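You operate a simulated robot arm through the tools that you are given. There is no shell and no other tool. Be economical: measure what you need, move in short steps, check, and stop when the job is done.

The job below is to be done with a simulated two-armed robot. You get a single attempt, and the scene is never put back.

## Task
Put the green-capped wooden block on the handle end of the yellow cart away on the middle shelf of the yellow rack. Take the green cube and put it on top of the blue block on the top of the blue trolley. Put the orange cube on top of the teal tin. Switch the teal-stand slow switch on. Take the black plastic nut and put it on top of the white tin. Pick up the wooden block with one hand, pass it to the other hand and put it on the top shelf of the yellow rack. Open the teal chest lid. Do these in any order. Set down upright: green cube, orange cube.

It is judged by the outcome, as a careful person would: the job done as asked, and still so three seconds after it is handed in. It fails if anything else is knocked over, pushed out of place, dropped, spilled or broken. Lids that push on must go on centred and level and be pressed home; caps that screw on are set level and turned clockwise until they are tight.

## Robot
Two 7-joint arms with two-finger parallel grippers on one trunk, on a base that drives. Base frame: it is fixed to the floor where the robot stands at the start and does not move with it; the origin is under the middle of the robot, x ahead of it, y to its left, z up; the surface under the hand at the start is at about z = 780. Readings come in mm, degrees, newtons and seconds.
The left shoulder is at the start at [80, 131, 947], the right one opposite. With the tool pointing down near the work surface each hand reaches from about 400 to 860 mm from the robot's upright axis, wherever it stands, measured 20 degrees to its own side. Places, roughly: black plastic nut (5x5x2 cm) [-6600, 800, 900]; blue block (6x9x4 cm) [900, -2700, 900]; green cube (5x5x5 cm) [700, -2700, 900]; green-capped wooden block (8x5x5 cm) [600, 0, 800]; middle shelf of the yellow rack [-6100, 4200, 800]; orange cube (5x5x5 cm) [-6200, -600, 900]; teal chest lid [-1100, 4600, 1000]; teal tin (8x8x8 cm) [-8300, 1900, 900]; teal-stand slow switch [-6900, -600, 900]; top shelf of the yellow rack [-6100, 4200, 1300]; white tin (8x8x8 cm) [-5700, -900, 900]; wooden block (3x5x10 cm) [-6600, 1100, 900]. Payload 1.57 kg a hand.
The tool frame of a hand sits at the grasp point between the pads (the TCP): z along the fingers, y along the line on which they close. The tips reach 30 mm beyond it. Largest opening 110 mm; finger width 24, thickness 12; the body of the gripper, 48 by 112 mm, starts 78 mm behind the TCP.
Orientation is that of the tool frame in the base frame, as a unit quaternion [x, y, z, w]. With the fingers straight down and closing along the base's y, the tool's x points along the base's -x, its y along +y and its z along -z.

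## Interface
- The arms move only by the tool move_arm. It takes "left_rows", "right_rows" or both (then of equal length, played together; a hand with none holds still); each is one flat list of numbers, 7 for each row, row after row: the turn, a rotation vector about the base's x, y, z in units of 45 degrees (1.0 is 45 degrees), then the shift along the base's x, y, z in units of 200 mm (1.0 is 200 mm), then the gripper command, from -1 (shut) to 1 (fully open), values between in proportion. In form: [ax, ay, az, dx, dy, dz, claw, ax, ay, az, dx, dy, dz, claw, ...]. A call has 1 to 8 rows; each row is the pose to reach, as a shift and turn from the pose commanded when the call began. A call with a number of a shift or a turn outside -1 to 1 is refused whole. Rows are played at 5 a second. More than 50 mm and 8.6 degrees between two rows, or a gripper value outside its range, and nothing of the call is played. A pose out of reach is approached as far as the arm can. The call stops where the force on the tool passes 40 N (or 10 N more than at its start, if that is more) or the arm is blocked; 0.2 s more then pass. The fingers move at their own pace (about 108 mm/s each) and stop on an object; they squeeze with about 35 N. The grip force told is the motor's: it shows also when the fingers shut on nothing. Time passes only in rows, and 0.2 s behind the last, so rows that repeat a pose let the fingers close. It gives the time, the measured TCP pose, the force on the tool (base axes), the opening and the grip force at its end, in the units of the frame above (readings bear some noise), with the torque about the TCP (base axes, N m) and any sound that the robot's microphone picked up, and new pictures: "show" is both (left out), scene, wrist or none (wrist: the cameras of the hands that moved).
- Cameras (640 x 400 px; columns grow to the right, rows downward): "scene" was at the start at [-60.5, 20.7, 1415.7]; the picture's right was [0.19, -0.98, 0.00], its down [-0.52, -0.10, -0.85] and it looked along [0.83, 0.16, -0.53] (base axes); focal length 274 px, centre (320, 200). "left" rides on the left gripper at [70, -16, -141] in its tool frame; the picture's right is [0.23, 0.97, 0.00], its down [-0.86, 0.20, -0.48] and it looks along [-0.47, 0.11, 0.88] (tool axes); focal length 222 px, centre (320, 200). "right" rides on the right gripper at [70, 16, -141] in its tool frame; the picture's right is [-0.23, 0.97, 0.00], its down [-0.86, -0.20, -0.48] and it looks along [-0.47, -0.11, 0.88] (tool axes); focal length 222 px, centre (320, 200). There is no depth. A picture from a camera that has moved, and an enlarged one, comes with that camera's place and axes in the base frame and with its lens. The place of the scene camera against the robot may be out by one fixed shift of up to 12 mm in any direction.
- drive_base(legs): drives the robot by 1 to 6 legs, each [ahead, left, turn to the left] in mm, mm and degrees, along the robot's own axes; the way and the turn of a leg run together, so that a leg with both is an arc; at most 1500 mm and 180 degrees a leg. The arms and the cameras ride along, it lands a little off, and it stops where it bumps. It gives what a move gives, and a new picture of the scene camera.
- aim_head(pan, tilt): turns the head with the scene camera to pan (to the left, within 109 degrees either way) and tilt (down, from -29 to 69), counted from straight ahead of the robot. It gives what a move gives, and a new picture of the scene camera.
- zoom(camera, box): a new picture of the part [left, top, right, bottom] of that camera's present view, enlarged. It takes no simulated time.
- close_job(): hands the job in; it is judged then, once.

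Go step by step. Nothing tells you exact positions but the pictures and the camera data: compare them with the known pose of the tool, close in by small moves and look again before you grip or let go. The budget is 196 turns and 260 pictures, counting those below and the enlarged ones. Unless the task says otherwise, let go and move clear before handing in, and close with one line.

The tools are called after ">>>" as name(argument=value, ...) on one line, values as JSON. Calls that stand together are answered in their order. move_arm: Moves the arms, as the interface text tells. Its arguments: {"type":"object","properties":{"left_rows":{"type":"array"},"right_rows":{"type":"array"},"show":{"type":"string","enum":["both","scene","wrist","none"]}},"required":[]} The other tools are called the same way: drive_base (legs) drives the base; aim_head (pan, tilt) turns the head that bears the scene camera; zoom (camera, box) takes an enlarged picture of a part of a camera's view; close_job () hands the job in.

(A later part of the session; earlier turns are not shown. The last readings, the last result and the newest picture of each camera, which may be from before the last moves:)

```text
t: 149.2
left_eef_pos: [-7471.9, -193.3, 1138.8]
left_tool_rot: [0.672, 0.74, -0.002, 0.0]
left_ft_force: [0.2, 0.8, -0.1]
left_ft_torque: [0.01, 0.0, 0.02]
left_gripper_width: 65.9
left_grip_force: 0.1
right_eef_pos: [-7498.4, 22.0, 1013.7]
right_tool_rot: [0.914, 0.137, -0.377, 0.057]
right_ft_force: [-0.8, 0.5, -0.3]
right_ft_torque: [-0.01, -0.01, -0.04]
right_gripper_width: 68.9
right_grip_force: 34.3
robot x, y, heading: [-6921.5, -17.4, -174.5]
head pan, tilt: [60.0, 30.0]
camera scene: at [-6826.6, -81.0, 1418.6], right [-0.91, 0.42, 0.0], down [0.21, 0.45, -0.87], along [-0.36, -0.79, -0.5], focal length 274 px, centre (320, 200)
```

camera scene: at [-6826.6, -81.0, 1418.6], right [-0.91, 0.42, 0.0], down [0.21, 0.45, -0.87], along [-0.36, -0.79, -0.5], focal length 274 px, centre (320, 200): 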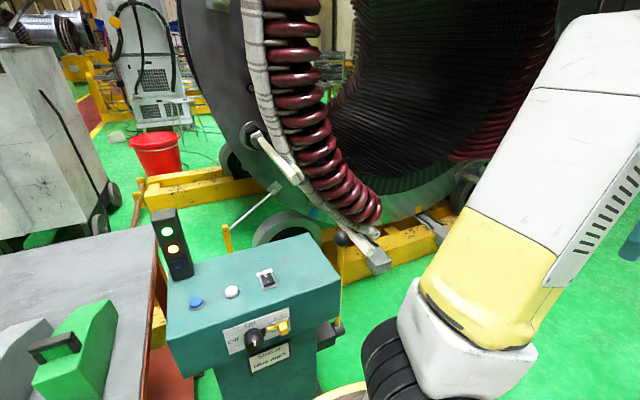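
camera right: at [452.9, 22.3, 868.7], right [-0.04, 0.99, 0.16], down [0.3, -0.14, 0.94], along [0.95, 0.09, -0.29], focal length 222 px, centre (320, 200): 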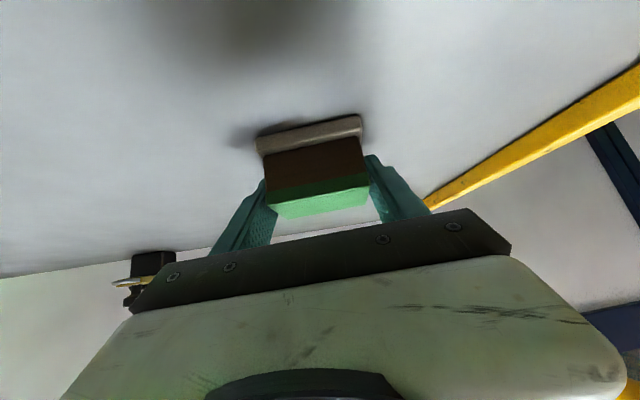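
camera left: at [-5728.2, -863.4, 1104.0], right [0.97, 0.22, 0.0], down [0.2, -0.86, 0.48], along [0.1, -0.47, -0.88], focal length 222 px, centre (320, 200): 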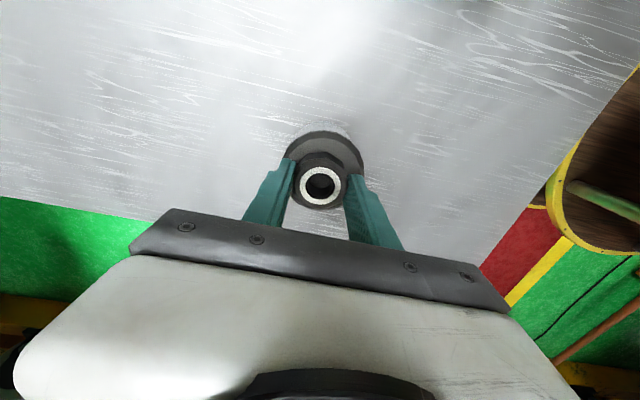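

The teal stand is in view with several controls. Zoom in to read the labels.

>>> zoom(camera="scene", box=[150, 200, 350, 390])

>>> zoom(camera="scene", box=[215, 300, 305, 380])

```text
2.11 times, centred on (250, 295) of scene
camera zoom: at [-6826.6, -81.0, 1418.6], right [-0.91, 0.42, 0.0], down [0.21, 0.45, -0.87], along [-0.36, -0.79, -0.5], focal length 577 px, centre (467, 0)
```

zoom: 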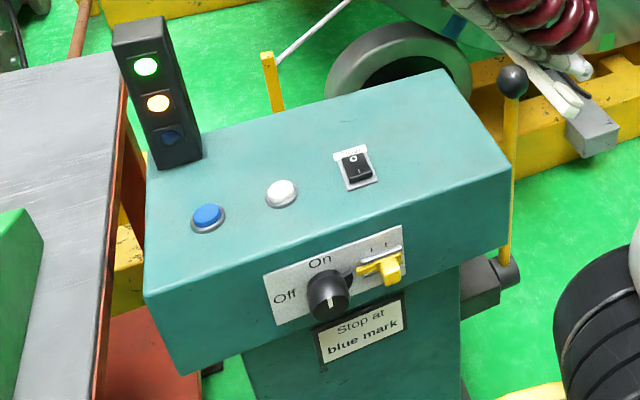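

```text
5.00 times, centred on (260, 340) of scene
camera zoom: at [-6826.6, -81.0, 1418.6], right [-0.91, 0.42, 0.0], down [0.21, 0.45, -0.87], along [-0.36, -0.79, -0.5], focal length 1370 px, centre (620, -500)
```

zoom: 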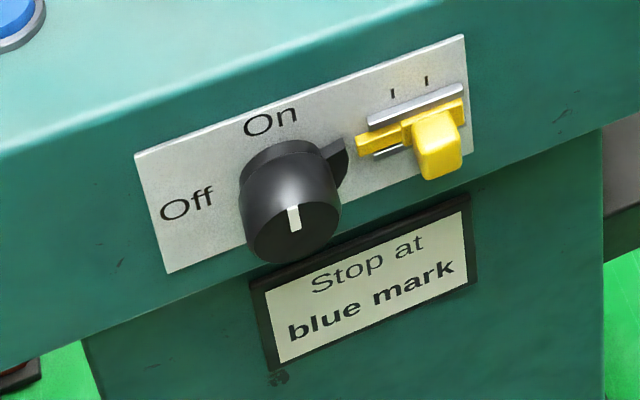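

>>> zoom(camera="scene", box=[240, 255, 300, 300])

>>> zoom(camera="scene", box=[180, 275, 250, 325])

```text
8.89 times, centred on (270, 278) of scene
camera zoom: at [-6826.6, -81.0, 1418.6], right [-0.91, 0.42, 0.0], down [0.21, 0.45, -0.87], along [-0.36, -0.79, -0.5], focal length 2436 px, centre (764, -489)
```

zoom: 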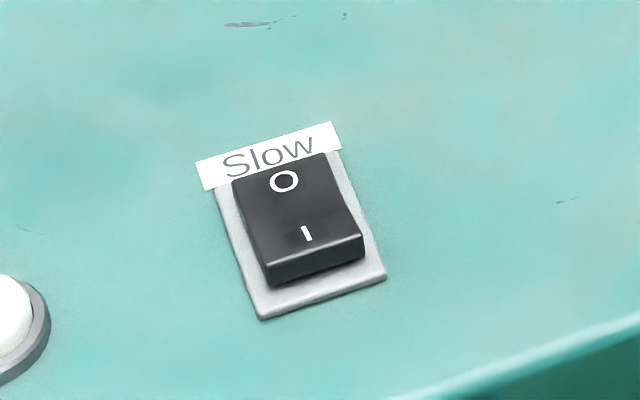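

```text
8.00 times, centred on (215, 300) of scene
camera zoom: at [-6826.6, -81.0, 1418.6], right [-0.91, 0.42, 0.0], down [0.21, 0.45, -0.87], along [-0.36, -0.79, -0.5], focal length 2192 px, centre (1160, -600)
```

zoom: 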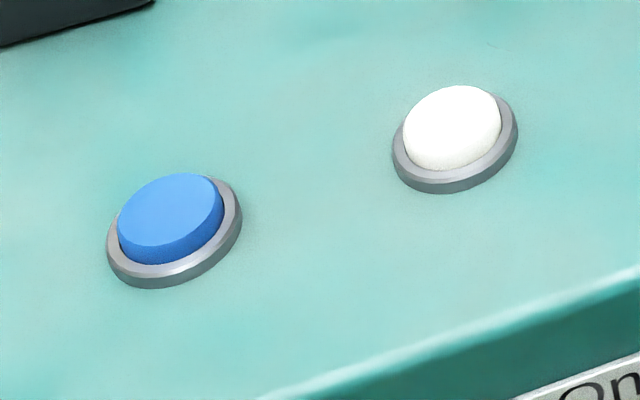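

The rocker on top is labelled "Slow", and its "I" end is the raised near end. I'll raise both hands to clear the light tower and lever ball, then face the stand.

>>> move_arm(left_rows=[0, 0, 0, 0, 0, 0.15, 0.2, 0, 0, 0, 0, 0, 0.3, 0.2, 0, 0, 0, 0, 0, 0.45, 0.2, 0, 0, 0, 0, 0, 0.6, 0.2], right_rows=[0, 0, 0, 0, 0, 0.18, -1, 0, 0, 0, 0, 0, 0.36, -1, 0, 0, 0, 0, 0, 0.55, -1, 0, 0, 0, 0, 0, 0.75, -1], show="none")

>>> drive_base(legs=[[80, 0, 0], [0, 0, 84.5]])

>>> aim_head(pan=8, tilt=42)

```text
t: 150.2
left_eef_pos: [-7473.4, -192.7, 1258.9]
left_tool_rot: [0.673, 0.74, -0.001, 0.001]
left_ft_force: [0.8, 0.0, -0.2]
left_ft_torque: [0.02, -0.01, 0.0]
left_gripper_width: 65.9
left_grip_force: 0.0
right_eef_pos: [-7499.3, 19.0, 1164.2]
right_tool_rot: [0.914, 0.137, -0.377, 0.056]
right_ft_force: [-0.2, 0.3, -0.3]
right_ft_torque: [-0.01, 0.0, -0.01]
right_gripper_width: 69.1
right_grip_force: 35.0
robot x, y, heading: [-6919.4, -16.4, -174.5]
head pan, tilt: [60.0, 30.0]
```

```text
t: 154.9
left_eef_pos: [-6879.9, -592.2, 1259.1]
left_tool_rot: [0.003, 1.0, -0.001, 0.001]
left_ft_force: [-0.6, 0.1, -0.1]
left_ft_torque: [0.02, -0.03, -0.01]
left_gripper_width: 65.9
left_grip_force: 0.0
right_eef_pos: [-7092.1, -599.5, 1164.6]
right_tool_rot: [0.587, 0.714, -0.241, 0.294]
right_ft_force: [-0.1, 0.2, -0.8]
right_ft_torque: [-0.02, 0.03, 0.0]
right_gripper_width: 69.0
right_grip_force: 35.1
robot x, y, heading: [-7000.3, -21.1, -90.4]
head pan, tilt: [60.0, 30.0]
camera scene: at [-6928.9, 74.5, 1418.6], right [-0.51, -0.86, 0.0], down [-0.43, 0.25, -0.87], along [0.75, -0.44, -0.5], focal length 274 px, centre (320, 200)
```

scene: 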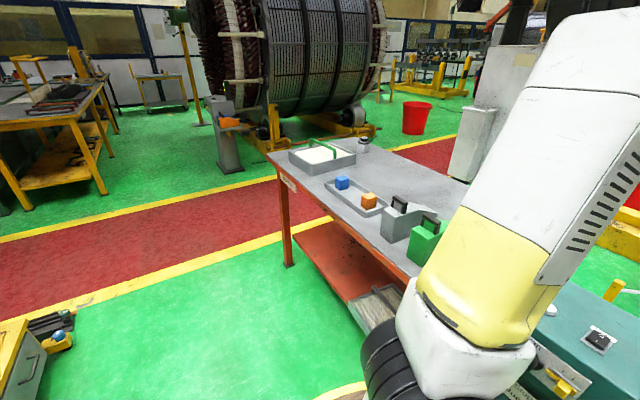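

```text
t: 156.1
left_eef_pos: [-6879.0, -592.5, 1259.0]
left_tool_rot: [0.003, 1.0, -0.001, 0.001]
left_ft_force: [-0.7, 0.1, 0.1]
left_ft_torque: [0.0, 0.0, -0.02]
left_gripper_width: 66.0
left_grip_force: 0.0
right_eef_pos: [-7092.3, -596.7, 1163.4]
right_tool_rot: [0.588, 0.713, -0.242, 0.293]
right_ft_force: [1.0, 0.5, -0.9]
right_ft_torque: [-0.03, -0.01, 0.01]
right_gripper_width: 69.0
right_grip_force: 34.9
robot x, y, heading: [-7000.7, -27.1, -90.2]
head pan, tilt: [8.0, 42.0]
camera scene: at [-6995.8, 37.3, 1400.3], right [-0.99, -0.13, 0.0], down [-0.09, 0.66, -0.74], along [0.1, -0.74, -0.67], focal length 274 px, centre (320, 200)
```

scene: 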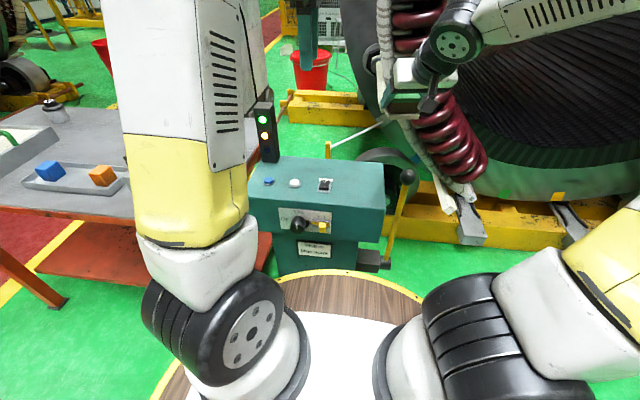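

>>> zoom(camera="scene", box=[295, 165, 355, 205])

>>> zoom(camera="left", box=[0, 0, 640, 400])

```text
10.00 times, centred on (325, 185) of scene
camera zoom: at [-6995.8, 37.3, 1400.3], right [-0.99, -0.13, 0.0], down [-0.09, 0.66, -0.74], along [0.1, -0.74, -0.67], focal length 2740 px, centre (270, 350)
```

zoom: 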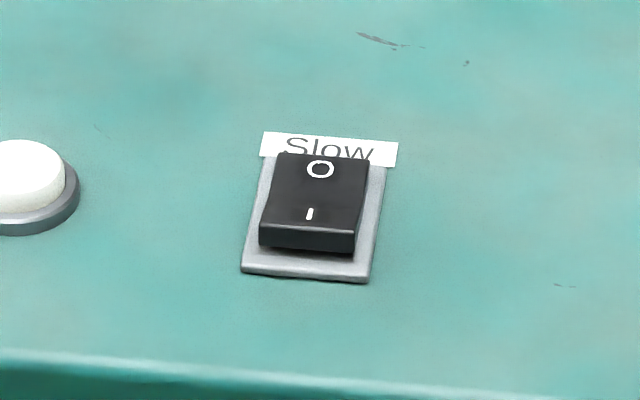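

```text
1.00 times, centred on (320, 200) of left (not enlarged: the box is as wide or as high as the picture)
camera zoom: at [-6949.3, -609.5, 1402.1], right [-0.22, 0.98, 0.0], down [0.86, 0.2, 0.48], along [0.47, 0.1, -0.88], focal length 222 px, centre (320, 200)
```

zoom: 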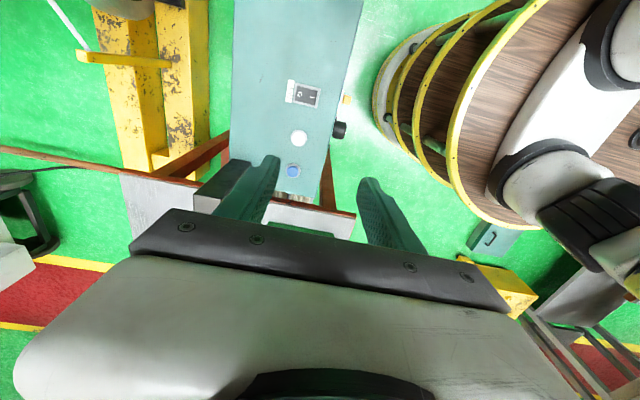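

>>> move_arm(left_rows=[0, 0, 0, -0.04, -0.03, -0.2, -0.5, 0, 0, 0, -0.08, -0.06, -0.4, -1, 0, 0, 0, -0.13, -0.1, -0.6, -1, 0, 0, 0, -0.175, -0.15, -0.8, -1, 0, 0, 0, -0.175, -0.15, -1, -1], show="wrist")

>>> zoom(camera="left", box=[260, 60, 380, 160])

```text
t: 157.3
left_eef_pos: [-6912.4, -622.5, 1054.9]
left_tool_rot: [0.002, 1.0, -0.001, 0.002]
left_ft_force: [0.5, -0.2, 0.5]
left_ft_torque: [-0.06, 0.0, -0.01]
left_gripper_width: 0.0
left_grip_force: 21.3
right_eef_pos: [-7092.3, -597.7, 1163.5]
right_tool_rot: [0.588, 0.714, -0.242, 0.294]
right_ft_force: [-0.4, -0.5, -0.1]
right_ft_torque: [-0.02, 0.01, -0.04]
right_gripper_width: 68.8
right_grip_force: 34.7
robot x, y, heading: [-7001.3, -25.4, -90.1]
head pan, tilt: [8.0, 42.0]
camera left: at [-6981.3, -639.5, 1199.0], right [-0.22, 0.98, 0.0], down [0.86, 0.2, 0.48], along [0.47, 0.1, -0.88], focal length 222 px, centre (320, 200)
```

left: 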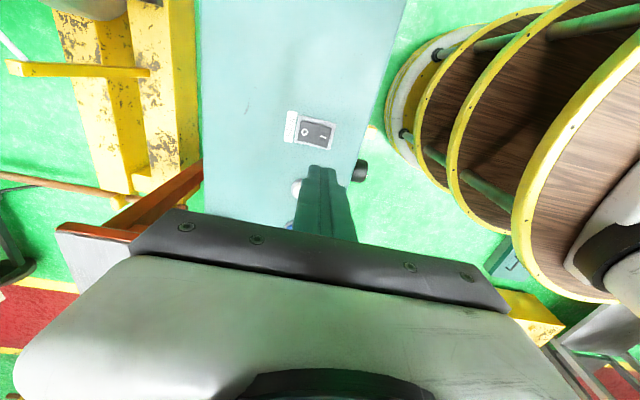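

```text
4.00 times, centred on (320, 110) of left
camera zoom: at [-6981.3, -639.5, 1199.0], right [-0.22, 0.98, 0.0], down [0.86, 0.2, 0.48], along [0.47, 0.1, -0.88], focal length 888 px, centre (320, 560)
```

zoom: 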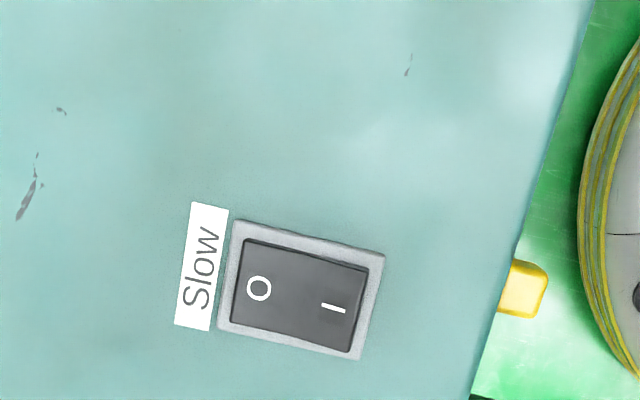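

The rocker centre is about [-6914, -634, 884], with its raised "I" half around y -618. Go down with closed fingers just above the "I" half.

>>> move_arm(left_rows=[0, 0, 0, 0, 0.02, -0.2, -1, 0, 0, 0, -0.01, 0.03, -0.4, -1, 0, 0, 0, -0.01, 0.03, -0.6, -1], show="wrist")

>>> zoom(camera="scene", box=[280, 140, 380, 210])

```text
t: 158.1
left_eef_pos: [-6916.4, -615.7, 937.3]
left_tool_rot: [0.003, 1.0, -0.001, 0.001]
left_ft_force: [0.3, -1.1, 0.1]
left_ft_torque: [-0.05, 0.01, -0.01]
left_gripper_width: 0.1
left_grip_force: 21.3
right_eef_pos: [-7091.8, -597.0, 1164.3]
right_tool_rot: [0.587, 0.714, -0.242, 0.295]
right_ft_force: [-0.8, 0.7, -0.5]
right_ft_torque: [-0.01, -0.01, 0.0]
right_gripper_width: 68.8
right_grip_force: 34.7
robot x, y, heading: [-6999.3, -19.6, -90.4]
head pan, tilt: [8.0, 42.0]
camera left: at [-6985.5, -632.6, 1080.7], right [-0.22, 0.98, 0.0], down [0.86, 0.19, 0.48], along [0.47, 0.1, -0.88], focal length 222 px, centre (320, 200)
```

left: 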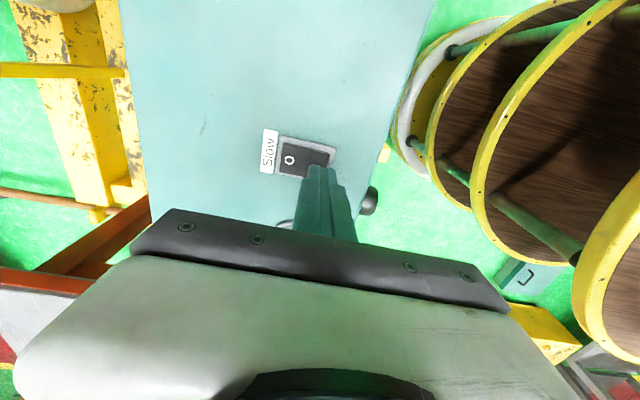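

```text
5.71 times, centred on (330, 175) of scene
camera zoom: at [-6995.8, 37.6, 1400.3], right [-0.99, -0.13, 0.0], down [-0.09, 0.66, -0.74], along [0.1, -0.74, -0.67], focal length 1566 px, centre (263, 343)
```

zoom: 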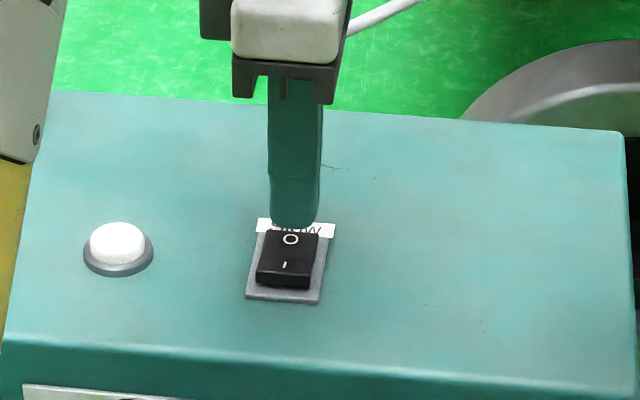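

>>> move_arm(left_rows=[0, 0, 0, 0.005, 0, -0.04, -1, 0, 0, 0, 0.005, 0, -0.07, -1, 0, 0, 0, 0.005, 0, -0.1, -1, 0, 0, 0, 0.005, 0, -0.125, -1], show="none")

>>> zoom(camera="scene", box=[290, 160, 360, 210])

```text
t: 159.1
left_eef_pos: [-6913.3, -616.8, 912.9]
left_tool_rot: [0.002, 1.0, -0.001, 0.001]
left_ft_force: [0.0, 0.3, 0.1]
left_ft_torque: [-0.02, 0.0, -0.01]
left_gripper_width: 0.0
left_grip_force: 21.7
right_eef_pos: [-7093.2, -597.5, 1163.6]
right_tool_rot: [0.588, 0.713, -0.243, 0.294]
right_ft_force: [-0.1, 0.6, -1.1]
right_ft_torque: [-0.01, 0.0, -0.02]
right_gripper_width: 68.7
right_grip_force: 34.8
robot x, y, heading: [-6996.2, -22.5, -90.2]
head pan, tilt: [8.0, 42.0]
```

```text
8.00 times, centred on (325, 185) of scene
camera zoom: at [-6995.8, 37.3, 1400.3], right [-0.99, -0.13, 0.0], down [-0.09, 0.66, -0.74], along [0.1, -0.74, -0.67], focal length 2192 px, centre (280, 320)
```

zoom: 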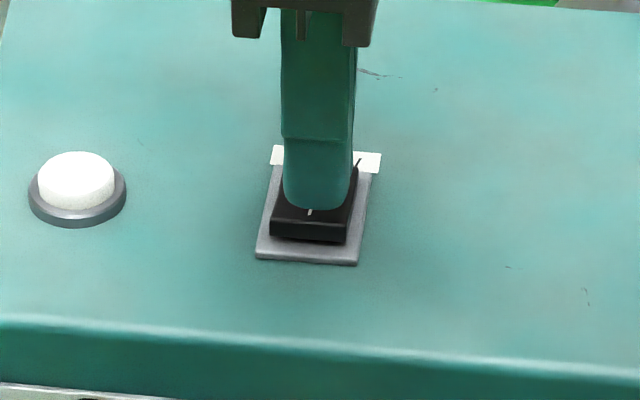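

>>> move_arm(left_rows=[0, 0, 0, 0, 0.01, -0.02, -1, 0, 0, 0, 0, 0.01, -0.04, -1, 0, 0, 0, 0, 0.01, -0.06, -1], show="none")

>>> zoom(camera="scene", box=[290, 160, 360, 210])

```text
t: 159.9
left_eef_pos: [-6917.1, -615.2, 902.4]
left_tool_rot: [0.003, 1.0, -0.001, 0.0]
left_ft_force: [-0.6, 1.5, 1.6]
left_ft_torque: [0.04, 0.0, 0.04]
left_gripper_width: 0.0
left_grip_force: 21.1
right_eef_pos: [-7093.5, -596.8, 1164.5]
right_tool_rot: [0.588, 0.714, -0.242, 0.294]
right_ft_force: [0.2, -0.3, -0.5]
right_ft_torque: [0.01, 0.0, -0.01]
right_gripper_width: 68.8
right_grip_force: 35.8
robot x, y, heading: [-6998.0, -24.9, -90.4]
head pan, tilt: [8.0, 42.0]
```

```text
8.00 times, centred on (325, 185) of scene
camera zoom: at [-6995.8, 37.4, 1400.3], right [-0.99, -0.13, 0.0], down [-0.09, 0.66, -0.74], along [0.1, -0.74, -0.67], focal length 2192 px, centre (280, 320)
```

zoom: 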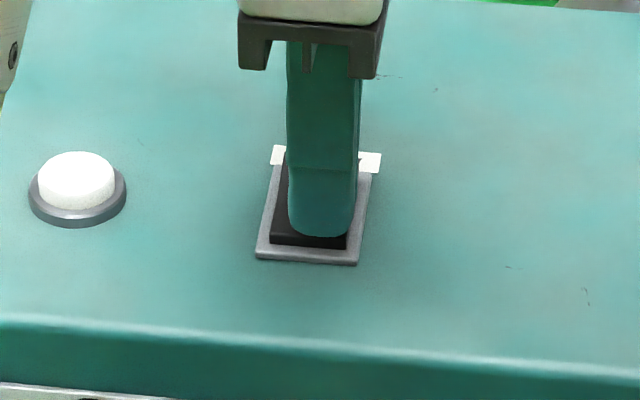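

Contact is beginning; push a few millimetres more, then lift and inspect.

>>> move_arm(left_rows=[0, 0, 0, 0, 0, -0.015, -1, 0, 0, 0, 0, 0, -0.03, -1, 0, 0, 0, 0, 0, -0.045, -1, 0, 0, 0, 0, 0, -0.045, -1], show="none")

>>> move_arm(left_rows=[0, 0, 0, 0, 0, 0.2, -1, 0, 0, 0, 0, 0, 0.4, -1, 0, 0, 0, 0, 0, 0.6, -1], show="none")

>>> zoom(camera="scene", box=[290, 160, 360, 210])

```text
t: 160.4
left_eef_pos: [-6916.6, -615.0, 902.1]
left_tool_rot: [0.003, 1.0, -0.001, 0.0]
left_ft_force: [1.6, 8.0, 16.1]
left_ft_torque: [0.1, -0.04, 0.02]
left_gripper_width: 0.0
left_grip_force: 21.5
right_eef_pos: [-7092.4, -597.4, 1164.9]
right_tool_rot: [0.587, 0.714, -0.243, 0.295]
right_ft_force: [0.4, 1.3, -1.2]
right_ft_torque: [0.0, -0.03, 0.01]
right_gripper_width: 69.1
right_grip_force: 35.2
robot x, y, heading: [-6997.4, -24.5, -90.3]
head pan, tilt: [8.0, 42.0]
stopped in row 2 (left hand): the force on the tool passed its limit at 47 N (the readings are from after the stop); the commanded pose is now the measured one
```

```text
t: 161.2
left_eef_pos: [-6917.4, -616.7, 1021.4]
left_tool_rot: [0.003, 1.0, -0.002, 0.0]
left_ft_force: [-0.5, -1.0, 0.2]
left_ft_torque: [0.02, 0.0, 0.02]
left_gripper_width: 0.0
left_grip_force: 20.8
right_eef_pos: [-7092.4, -598.8, 1164.4]
right_tool_rot: [0.588, 0.714, -0.242, 0.294]
right_ft_force: [0.1, 0.0, -0.8]
right_ft_torque: [0.0, -0.01, -0.01]
right_gripper_width: 68.9
right_grip_force: 34.7
robot x, y, heading: [-6994.1, -25.0, -90.3]
head pan, tilt: [8.0, 42.0]
```

```text
8.00 times, centred on (325, 185) of scene
camera zoom: at [-6995.9, 37.1, 1400.3], right [-0.99, -0.13, 0.0], down [-0.09, 0.66, -0.74], along [0.1, -0.74, -0.67], focal length 2192 px, centre (280, 320)
```

zoom: 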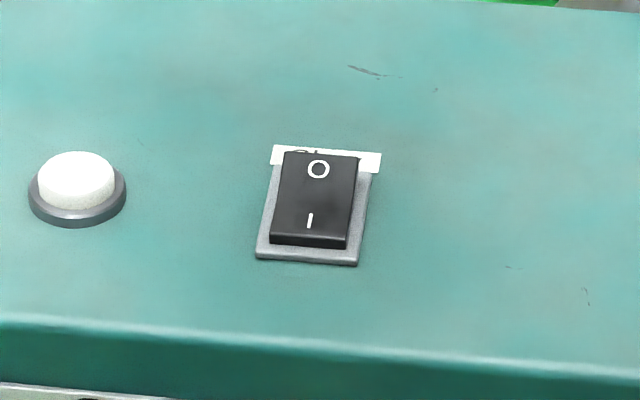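

The rocker is now flipped: "I" is down, on. Next: the orange cube. Raise the left hand, back off, strafe along the red table and come in.

>>> move_arm(left_rows=[0, 0, 0, 0, 0.05, 0.2, -1, 0, 0, 0, 0, 0.1, 0.4, 0, 0, 0, 0, 0, 0.15, 0.6, 0.5, 0, 0, 0, 0, 0.2, 0.8, 0.5, 0, 0, 0, 0, 0.2, 1, 0.5], show="none")

>>> drive_base(legs=[[-200, 0, 0], [0, 670, 0], [190, 0, 0]])

```text
t: 162.4
left_eef_pos: [-6913.4, -576.7, 1219.4]
left_tool_rot: [0.004, 1.0, -0.001, 0.0]
left_ft_force: [0.6, -0.1, 0.3]
left_ft_torque: [0.0, 0.02, -0.06]
left_gripper_width: 82.3
left_grip_force: 0.1
right_eef_pos: [-7092.5, -597.6, 1163.4]
right_tool_rot: [0.587, 0.714, -0.242, 0.295]
right_ft_force: [0.4, 0.0, -0.2]
right_ft_torque: [-0.02, -0.02, -0.03]
right_gripper_width: 69.1
right_grip_force: 35.2
robot x, y, heading: [-6998.9, -22.9, -90.3]
head pan, tilt: [8.0, 42.0]
```

```text
t: 168.5
left_eef_pos: [-6244.7, -586.2, 1220.1]
left_tool_rot: [0.011, 1.0, -0.002, 0.0]
left_ft_force: [0.4, -0.5, -0.4]
left_ft_torque: [-0.04, 0.01, -0.02]
left_gripper_width: 82.6
left_grip_force: 0.1
right_eef_pos: [-6421.9, -604.6, 1163.7]
right_tool_rot: [0.593, 0.71, -0.244, 0.292]
right_ft_force: [-0.8, -0.4, -1.6]
right_ft_torque: [0.0, -0.03, 0.01]
right_gripper_width: 68.9
right_grip_force: 35.2
robot x, y, heading: [-6315.6, -32.5, -91.1]
head pan, tilt: [8.0, 42.0]
camera scene: at [-6316.1, 28.9, 1400.3], right [-0.99, -0.12, 0.0], down [-0.08, 0.66, -0.74], along [0.09, -0.74, -0.67], focal length 274 px, centre (320, 200)
```

scene: 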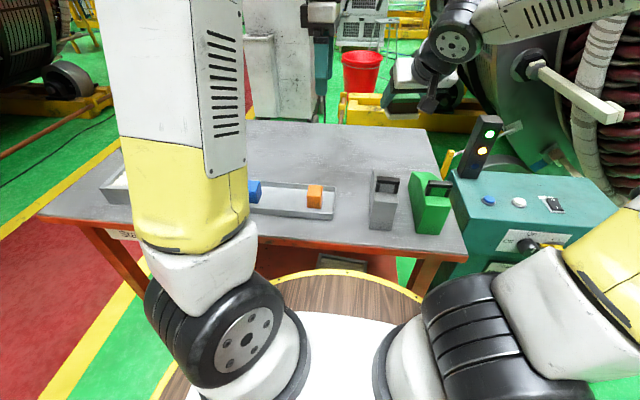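

>>> zoom(camera="left", box=[200, 0, 440, 150])

>>> zoom(camera="scene", box=[240, 150, 360, 230])

```text
2.67 times, centred on (320, 75) of left
camera zoom: at [-6313.5, -601.5, 1363.0], right [-0.21, 0.98, 0.0], down [0.86, 0.18, 0.48], along [0.47, 0.09, -0.88], focal length 592 px, centre (320, 533)
```

zoom: 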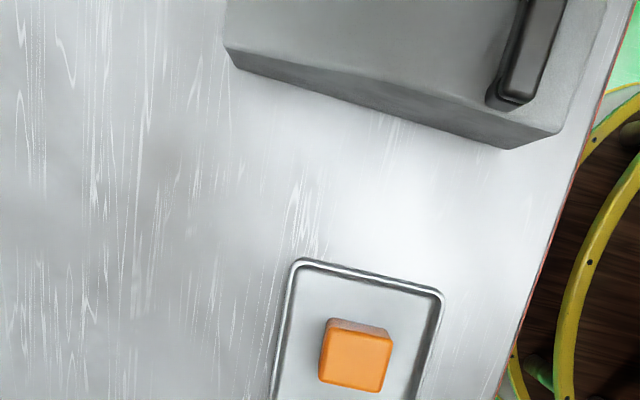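

```text
5.00 times, centred on (300, 190) of scene
camera zoom: at [-6316.1, 28.9, 1400.3], right [-0.99, -0.12, 0.0], down [-0.08, 0.66, -0.74], along [0.09, -0.74, -0.67], focal length 1370 px, centre (420, 250)
```

zoom: 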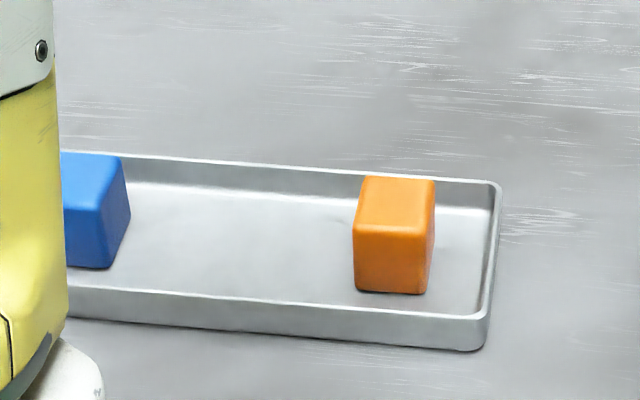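

>>> move_arm(left_rows=[0, 0, 0, 0.04, 0.04, -0.2, 0.2, 0, 0, 0, 0.08, 0.09, -0.4, 0.2, 0, 0, 0, 0.115, 0.13, -0.6, 0.2, 0, 0, 0, 0.115, 0.13, -0.8, 0.2], show="wrist")

>>> zoom(camera="left", box=[220, 60, 420, 185])

```text
t: 169.5
left_eef_pos: [-6218.8, -561.8, 1060.3]
left_tool_rot: [0.01, 1.0, -0.003, 0.0]
left_ft_force: [-0.5, 0.0, -0.4]
left_ft_torque: [-0.02, 0.0, 0.0]
left_gripper_width: 66.1
left_grip_force: 0.0
right_eef_pos: [-6422.8, -605.1, 1163.9]
right_tool_rot: [0.593, 0.709, -0.244, 0.292]
right_ft_force: [0.3, 0.6, -1.3]
right_ft_torque: [0.02, -0.01, -0.03]
right_gripper_width: 68.6
right_grip_force: 35.1
robot x, y, heading: [-6318.4, -31.9, -91.5]
head pan, tilt: [8.0, 42.0]
camera left: at [-6288.6, -577.1, 1203.6], right [-0.21, 0.98, 0.0], down [0.86, 0.18, 0.48], along [0.47, 0.09, -0.88], focal length 222 px, centre (320, 200)
```

left: 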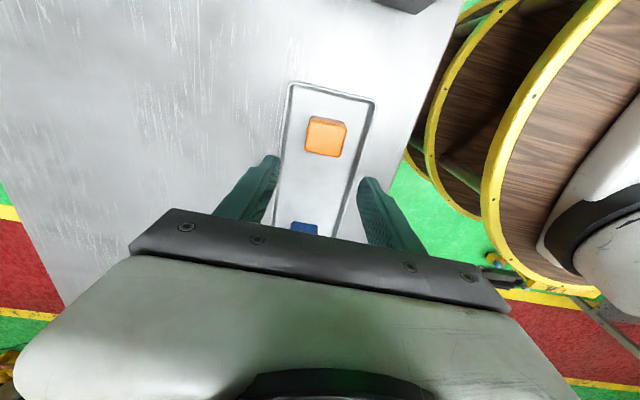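

```text
3.20 times, centred on (320, 122) of left
camera zoom: at [-6288.6, -577.1, 1203.6], right [-0.21, 0.98, 0.0], down [0.86, 0.18, 0.48], along [0.47, 0.09, -0.88], focal length 711 px, centre (320, 448)
```

zoom: 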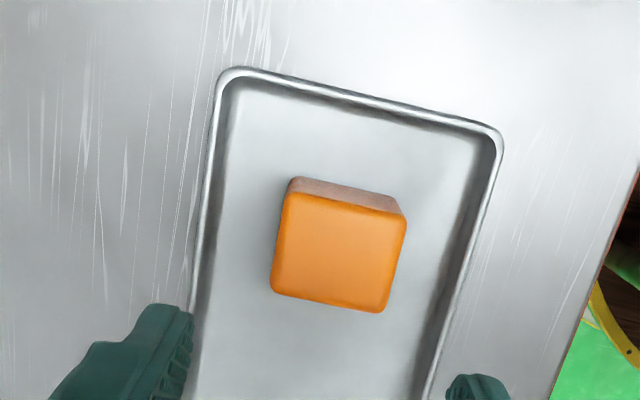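

>>> move_arm(left_rows=[0, 0, 0, 0, 0.02, -0.2, 0.2, 0, 0, 0, 0, 0.025, -0.4, 0.2, 0, 0, 0, 0, 0.025, -0.6, 0.2], show="wrist")

>>> zoom(camera="scene", box=[260, 140, 360, 220])

```text
t: 170.3
left_eef_pos: [-6220.1, -556.6, 940.3]
left_tool_rot: [0.012, 1.0, -0.003, 0.0]
left_ft_force: [0.2, -0.2, 0.4]
left_ft_torque: [-0.01, 0.03, -0.02]
left_gripper_width: 66.1
left_grip_force: 0.2
right_eef_pos: [-6422.2, -604.9, 1164.1]
right_tool_rot: [0.593, 0.709, -0.244, 0.293]
right_ft_force: [-0.2, 0.2, -0.6]
right_ft_torque: [0.01, -0.01, -0.04]
right_gripper_width: 69.1
right_grip_force: 35.0
robot x, y, heading: [-6317.6, -32.1, -91.1]
head pan, tilt: [8.0, 42.0]
camera left: at [-6289.2, -571.7, 1083.5], right [-0.21, 0.98, 0.0], down [0.86, 0.18, 0.48], along [0.47, 0.09, -0.88], focal length 222 px, centre (320, 200)
```

left: 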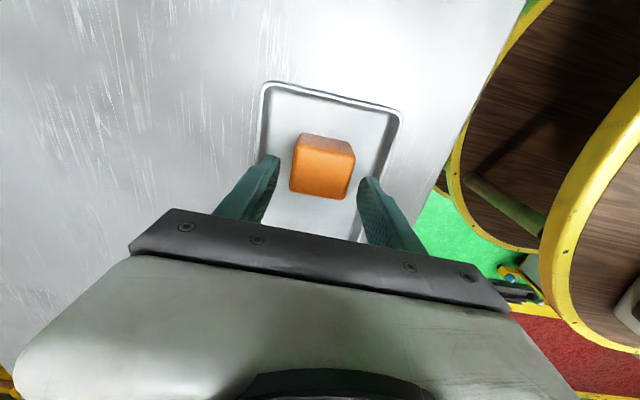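

```text
5.00 times, centred on (310, 180) of scene
camera zoom: at [-6316.0, 29.1, 1400.3], right [-0.99, -0.12, 0.0], down [-0.08, 0.66, -0.74], along [0.09, -0.74, -0.67], focal length 1370 px, centre (370, 300)
```

zoom: 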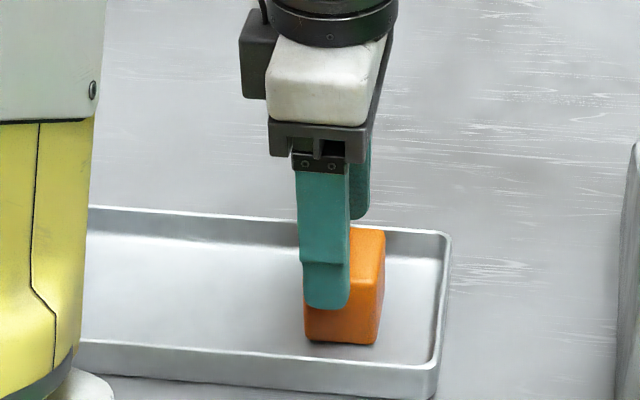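

>>> move_arm(left_rows=[0, 0, 0, 0, 0, -0.12, 0.2, 0, 0, 0, 0, 0, -0.22, 0.2, 0, 0, 0, 0, 0, -0.27, 0.2, 0, 0, 0, 0, 0, -0.27, -1, 0, 0, 0, 0, 0, -0.27, -1, 0, 0, 0, 0, 0, -0.27, -1], show="wrist")

>>> zoom(camera="scene", box=[260, 140, 360, 220])

```text
t: 171.0
left_eef_pos: [-6221.0, -556.9, 895.6]
left_tool_rot: [0.009, 1.0, -0.004, -0.001]
left_ft_force: [-0.7, 4.0, 11.6]
left_ft_torque: [0.56, -0.03, 0.06]
left_gripper_width: 68.8
left_grip_force: 0.9
right_eef_pos: [-6422.4, -604.3, 1164.0]
right_tool_rot: [0.593, 0.709, -0.245, 0.292]
right_ft_force: [0.1, 0.6, -0.5]
right_ft_torque: [-0.01, 0.02, 0.03]
right_gripper_width: 68.9
right_grip_force: 34.9
robot x, y, heading: [-6320.8, -32.1, -91.1]
head pan, tilt: [8.0, 42.0]
stopped in row 3 (left hand): the force on the tool passed its limit at 56 N (the readings are from after the stop); the commanded pose is now the measured one
camera left: at [-6290.2, -571.8, 1039.6], right [-0.21, 0.98, -0.01], down [0.86, 0.19, 0.48], along [0.47, 0.09, -0.88], focal length 222 px, centre (320, 200)
```

left: 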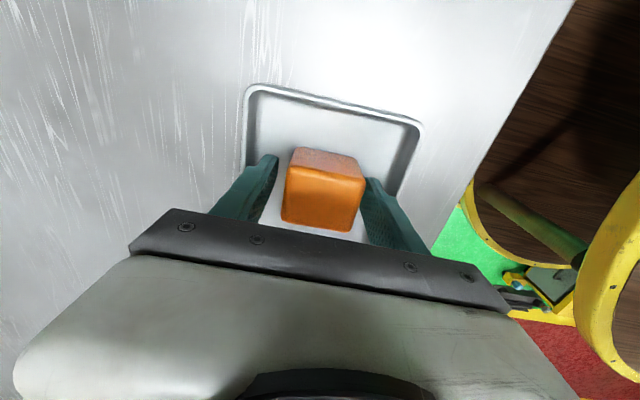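

```text
5.00 times, centred on (310, 180) of scene
camera zoom: at [-6316.2, 29.3, 1400.3], right [-0.99, -0.12, 0.0], down [-0.08, 0.66, -0.74], along [0.09, -0.74, -0.67], focal length 1370 px, centre (370, 300)
```

zoom: 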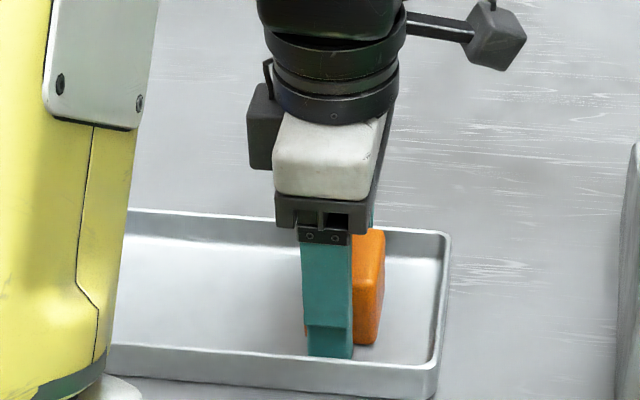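

The +y finger touched the tray floor (z ≈ 866). Raise 4 mm and close on the cube.

>>> move_arm(left_rows=[0, 0, 0, 0, 0, 0.02, 0.2, 0, 0, 0, 0, 0, 0.025, -0.2, 0, 0, 0, 0, 0, 0.025, -1, 0, 0, 0, 0, 0, 0.025, -1], show="wrist")

```text
t: 172.0
left_eef_pos: [-6220.4, -558.7, 900.1]
left_tool_rot: [0.01, 1.0, -0.005, -0.002]
left_ft_force: [-0.3, -0.2, -0.8]
left_ft_torque: [0.02, 0.01, -0.01]
left_gripper_width: 49.4
left_grip_force: 35.1
right_eef_pos: [-6422.3, -603.4, 1164.3]
right_tool_rot: [0.593, 0.709, -0.245, 0.292]
right_ft_force: [-0.4, -0.2, -0.8]
right_ft_torque: [-0.02, -0.06, 0.03]
right_gripper_width: 68.8
right_grip_force: 34.4
robot x, y, heading: [-6318.1, -30.3, -91.1]
head pan, tilt: [8.0, 42.0]
camera left: at [-6290.1, -572.8, 1044.2], right [-0.21, 0.98, -0.01], down [0.86, 0.19, 0.48], along [0.47, 0.09, -0.88], focal length 222 px, centre (320, 200)
```

left: 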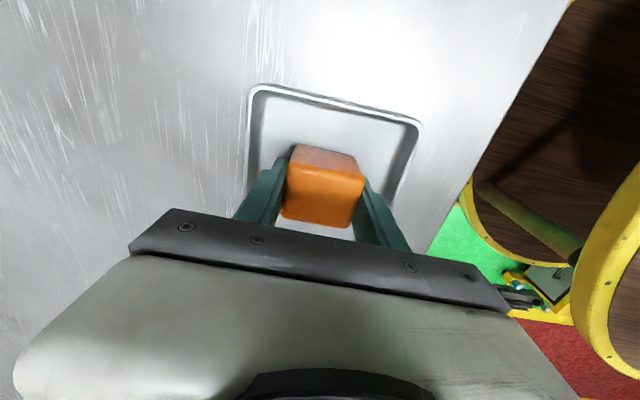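

Cube gripped. Lift it, tuck in, and drive west along the aisle to find an approach to the teal tin on the blue table.

>>> move_arm(left_rows=[0, 0, 0, 0, 0, 0.15, -1, 0, 0, 0, 0, 0, 0.35, -1, 0, 0, 0, 0, 0, 0.55, -1, 0, 0, 0, 0, 0.05, 0.75, -1, 0, 0, 0, 0, 0.1, 0.95, -1], show="none")

>>> drive_base(legs=[[-230, 0, 0], [0, 0, -89]])

>>> aim_head(pan=-35, tilt=18)

```text
t: 173.2
left_eef_pos: [-6222.7, -537.6, 1091.2]
left_tool_rot: [0.01, 1.0, -0.004, -0.001]
left_ft_force: [0.2, -0.7, -1.1]
left_ft_torque: [0.03, -0.02, -0.03]
left_gripper_width: 49.4
left_grip_force: 34.3
right_eef_pos: [-6422.4, -605.2, 1164.3]
right_tool_rot: [0.593, 0.709, -0.244, 0.293]
right_ft_force: [-0.1, -1.2, -0.9]
right_ft_torque: [0.04, -0.02, 0.01]
right_gripper_width: 68.9
right_grip_force: 34.9
robot x, y, heading: [-6319.9, -33.2, -91.2]
head pan, tilt: [8.0, 42.0]
```

```text
t: 178.8
left_eef_pos: [-6822.5, 105.4, 1090.7]
left_tool_rot: [0.718, 0.696, -0.002, -0.005]
left_ft_force: [-0.7, -0.8, -0.5]
left_ft_torque: [0.0, 0.02, -0.01]
left_gripper_width: 49.5
left_grip_force: 34.7
right_eef_pos: [-6887.1, 307.1, 1163.9]
right_tool_rot: [0.921, 0.077, -0.38, 0.032]
right_ft_force: [-0.1, 0.0, -0.7]
right_ft_torque: [0.0, 0.01, -0.02]
right_gripper_width: 69.2
right_grip_force: 35.3
robot x, y, heading: [-6316.2, 198.9, 178.2]
head pan, tilt: [8.0, 42.0]
camera scene: at [-6268.0, 188.7, 1400.3], right [-0.11, 0.99, 0.0], down [0.67, 0.07, -0.74], along [-0.74, -0.08, -0.67], focal length 274 px, centre (320, 200)
```

scene: 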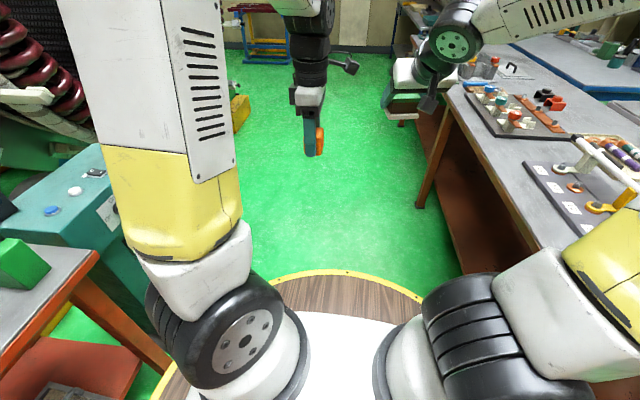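

```text
t: 179.9
left_eef_pos: [-6822.6, 106.7, 1090.1]
left_tool_rot: [0.718, 0.696, -0.002, -0.003]
left_ft_force: [0.3, -0.9, -0.7]
left_ft_torque: [-0.03, -0.01, 0.02]
left_gripper_width: 49.2
left_grip_force: 35.0
right_eef_pos: [-6887.0, 305.9, 1164.0]
right_tool_rot: [0.921, 0.077, -0.38, 0.031]
right_ft_force: [0.1, -0.5, -0.5]
right_ft_torque: [-0.02, 0.04, 0.0]
right_gripper_width: 68.5
right_grip_force: 34.7
robot x, y, heading: [-6317.3, 192.2, 178.2]
head pan, tilt: [-35.0, 18.0]
camera scene: at [-6259.7, 253.5, 1437.9], right [0.6, 0.8, 0.0], down [0.25, -0.19, -0.95], along [-0.76, 0.57, -0.31], focal length 274 px, centre (320, 200)
```

scene: 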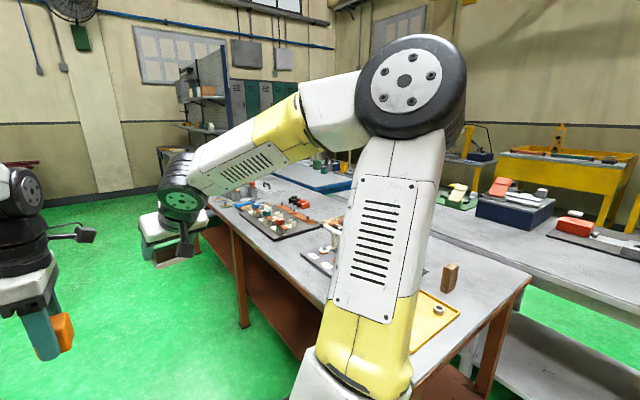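

>>> zoom(camera="scene", box=[220, 120, 380, 220])

>>> drive_base(legs=[[0, 120, 0], [1450, 0, 2]])

```text
4.00 times, centred on (300, 170) of scene
camera zoom: at [-6259.7, 253.5, 1437.9], right [0.6, 0.8, 0.0], down [0.25, -0.19, -0.95], along [-0.76, 0.57, -0.31], focal length 1096 px, centre (400, 320)
```

zoom: 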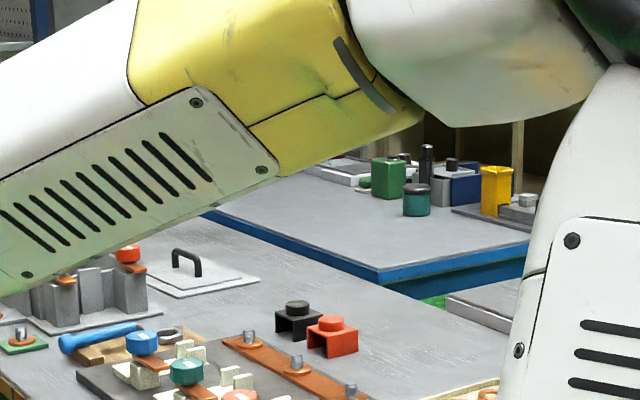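

```text
t: 187.8
left_eef_pos: [-8238.8, -31.5, 1090.5]
left_tool_rot: [0.701, 0.713, -0.002, -0.003]
left_ft_force: [1.0, -0.1, -0.6]
left_ft_torque: [0.0, 0.01, 0.0]
left_gripper_width: 49.4
left_grip_force: 35.4
right_eef_pos: [-8314.6, 165.9, 1164.3]
right_tool_rot: [0.919, 0.1, -0.379, 0.041]
right_ft_force: [-0.3, 0.5, -0.6]
right_ft_torque: [-0.02, 0.02, 0.01]
right_gripper_width: 68.6
right_grip_force: 34.7
robot x, y, heading: [-7738.1, 85.1, -179.0]
head pan, tilt: [-35.0, 18.0]
camera scene: at [-7684.3, 144.7, 1437.9], right [0.56, 0.83, 0.0], down [0.26, -0.17, -0.95], along [-0.79, 0.53, -0.31], focal length 274 px, centre (320, 200)
```

scene: 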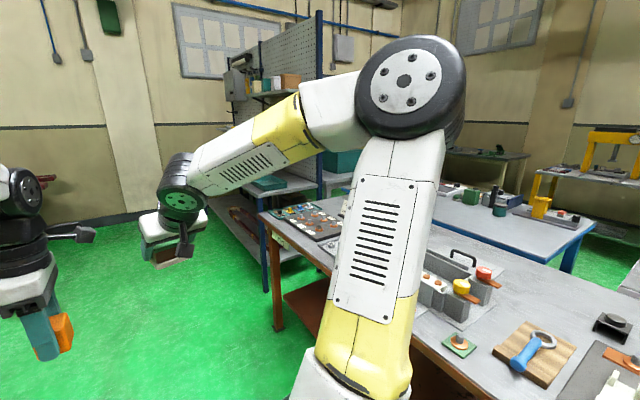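

The teal tin (dark lid) is on the blue table at about [-8250, 1830]; it can only be approached from the north aisle. I'll back out east and go around by the red walkway, passing the rack.

>>> drive_base(legs=[[-1480, 0, -1]])

```text
t: 195.0
left_eef_pos: [-6795.5, -15.8, 1090.5]
left_tool_rot: [0.718, 0.696, -0.003, -0.004]
left_ft_force: [-0.2, -0.4, -0.9]
left_ft_torque: [0.0, -0.02, -0.02]
left_gripper_width: 49.2
left_grip_force: 35.6
right_eef_pos: [-6861.1, 184.2, 1163.8]
right_tool_rot: [0.921, 0.078, -0.38, 0.032]
right_ft_force: [-0.5, 0.8, -1.7]
right_ft_torque: [-0.04, 0.02, 0.0]
right_gripper_width: 68.8
right_grip_force: 35.1
robot x, y, heading: [-6289.1, 77.3, 178.4]
head pan, tilt: [-35.0, 18.0]
camera scene: at [-6233.2, 133.0, 1437.9], right [0.6, 0.8, 0.0], down [0.25, -0.18, -0.95], along [-0.76, 0.57, -0.31], focal length 274 px, centre (320, 200)
```

scene: 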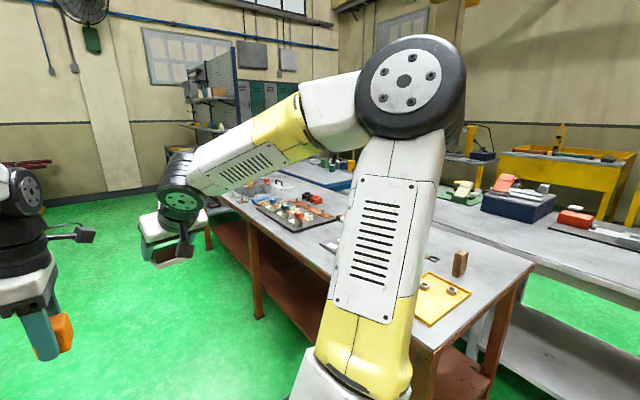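

>>> drive_base(legs=[[-1480, 0, 1], [-200, 0, 0], [0, 0, -89]])

>>> aim_head(pan=0, tilt=12)

```text
t: 207.5
left_eef_pos: [-4692.5, 553.4, 1090.5]
left_tool_rot: [1.0, 0.01, 0.001, -0.004]
left_ft_force: [-0.3, -1.1, -0.5]
left_ft_torque: [0.03, -0.01, 0.0]
left_gripper_width: 49.4
left_grip_force: 35.1
right_eef_pos: [-4496.4, 629.6, 1163.8]
right_tool_rot: [0.721, -0.578, -0.298, -0.239]
right_ft_force: [-0.2, 0.3, 0.2]
right_ft_torque: [-0.02, 0.02, -0.02]
right_gripper_width: 68.9
right_grip_force: 35.2
robot x, y, heading: [-4575.0, 54.5, 91.3]
head pan, tilt: [-35.0, 18.0]
camera scene: at [-4528.3, -5.3, 1437.9], right [0.83, -0.56, 0.0], down [-0.17, -0.26, -0.95], along [0.53, 0.79, -0.31], focal length 274 px, centre (320, 200)
```

scene: 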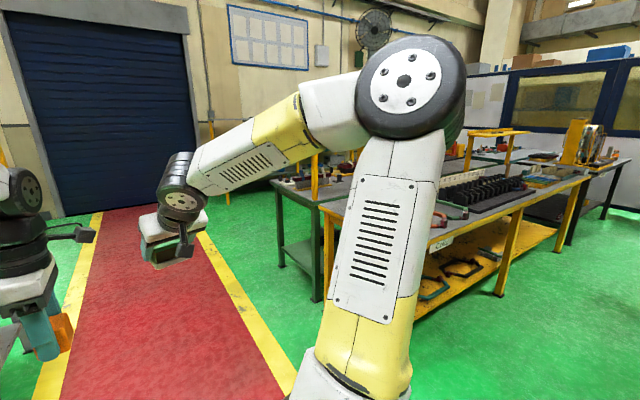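

```text
t: 208.5
left_eef_pos: [-4692.8, 554.0, 1091.1]
left_tool_rot: [1.0, 0.01, 0.001, -0.005]
left_ft_force: [-0.2, 1.2, 0.0]
left_ft_torque: [-0.01, 0.0, -0.02]
left_gripper_width: 49.5
left_grip_force: 35.3
right_eef_pos: [-4495.7, 630.0, 1163.8]
right_tool_rot: [0.721, -0.578, -0.297, -0.238]
right_ft_force: [-0.6, 1.0, 0.2]
right_ft_torque: [-0.03, 0.02, 0.01]
right_gripper_width: 69.1
right_grip_force: 35.2
robot x, y, heading: [-4569.7, 51.4, 91.1]
head pan, tilt: [0.0, 12.0]
camera scene: at [-4582.1, 10.4, 1447.7], right [1.0, 0.02, 0.0], down [0.0, -0.21, -0.98], along [-0.02, 0.98, -0.21], focal length 274 px, centre (320, 200)
```

scene: 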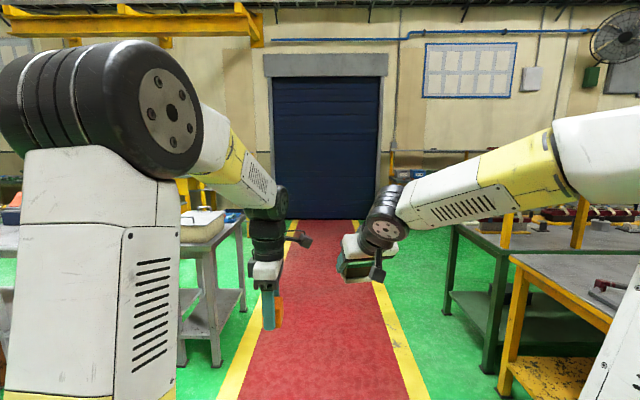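

>>> drive_base(legs=[[1450, 0, -1], [1450, 0, 0]])

>>> aim_head(pan=75, tilt=15)

```text
t: 222.6
left_eef_pos: [-4776.2, 3483.4, 1091.1]
left_tool_rot: [1.0, 0.019, 0.0, -0.005]
left_ft_force: [-0.3, -0.1, -1.1]
left_ft_torque: [-0.02, -0.04, -0.02]
left_gripper_width: 49.4
left_grip_force: 35.2
right_eef_pos: [-4582.4, 3563.3, 1163.9]
right_tool_rot: [0.727, -0.571, -0.299, -0.235]
right_ft_force: [0.5, -0.1, -0.4]
right_ft_torque: [0.01, 0.01, -0.02]
right_gripper_width: 68.9
right_grip_force: 35.0
robot x, y, heading: [-4649.4, 2985.5, 92.4]
head pan, tilt: [0.0, 12.0]
camera scene: at [-4656.6, 2942.4, 1447.7], right [1.0, 0.04, 0.0], down [0.01, -0.21, -0.98], along [-0.04, 0.98, -0.21], focal length 274 px, centre (320, 200)
```

scene: 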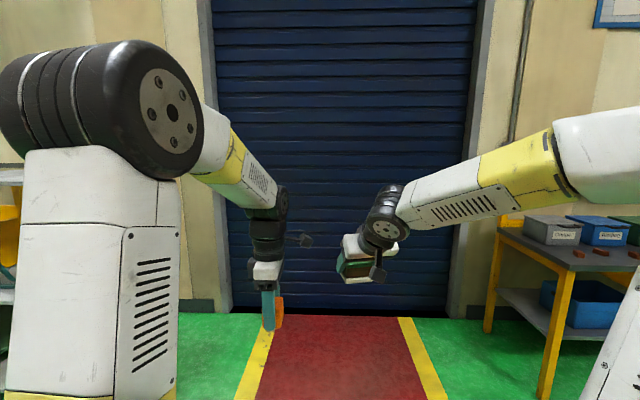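

```text
t: 224.1
left_eef_pos: [-4776.9, 3483.0, 1090.3]
left_tool_rot: [1.0, 0.019, 0.001, -0.004]
left_ft_force: [0.0, -0.5, -1.2]
left_ft_torque: [0.0, 0.02, -0.01]
left_gripper_width: 49.6
left_grip_force: 34.7
right_eef_pos: [-4581.1, 3562.4, 1164.5]
right_tool_rot: [0.728, -0.571, -0.299, -0.235]
right_ft_force: [0.5, -0.4, -1.5]
right_ft_torque: [0.0, 0.01, -0.02]
right_gripper_width: 68.9
right_grip_force: 35.3
robot x, y, heading: [-4648.7, 2985.3, 92.2]
head pan, tilt: [75.0, 15.0]
camera scene: at [-4744.0, 2869.9, 1442.8], right [0.22, 0.98, 0.0], down [0.25, -0.06, -0.97], along [-0.94, 0.21, -0.26], focal length 274 px, centre (320, 200)
```

scene: 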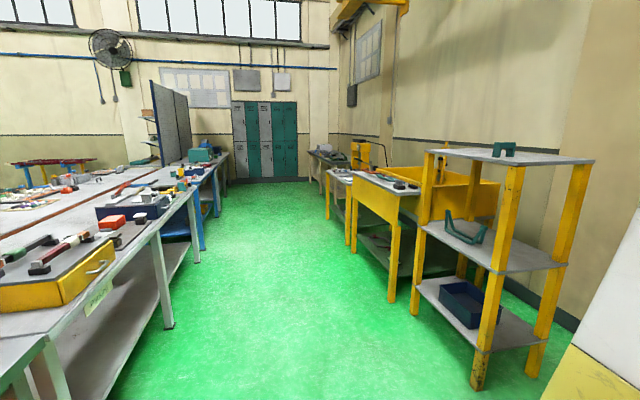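

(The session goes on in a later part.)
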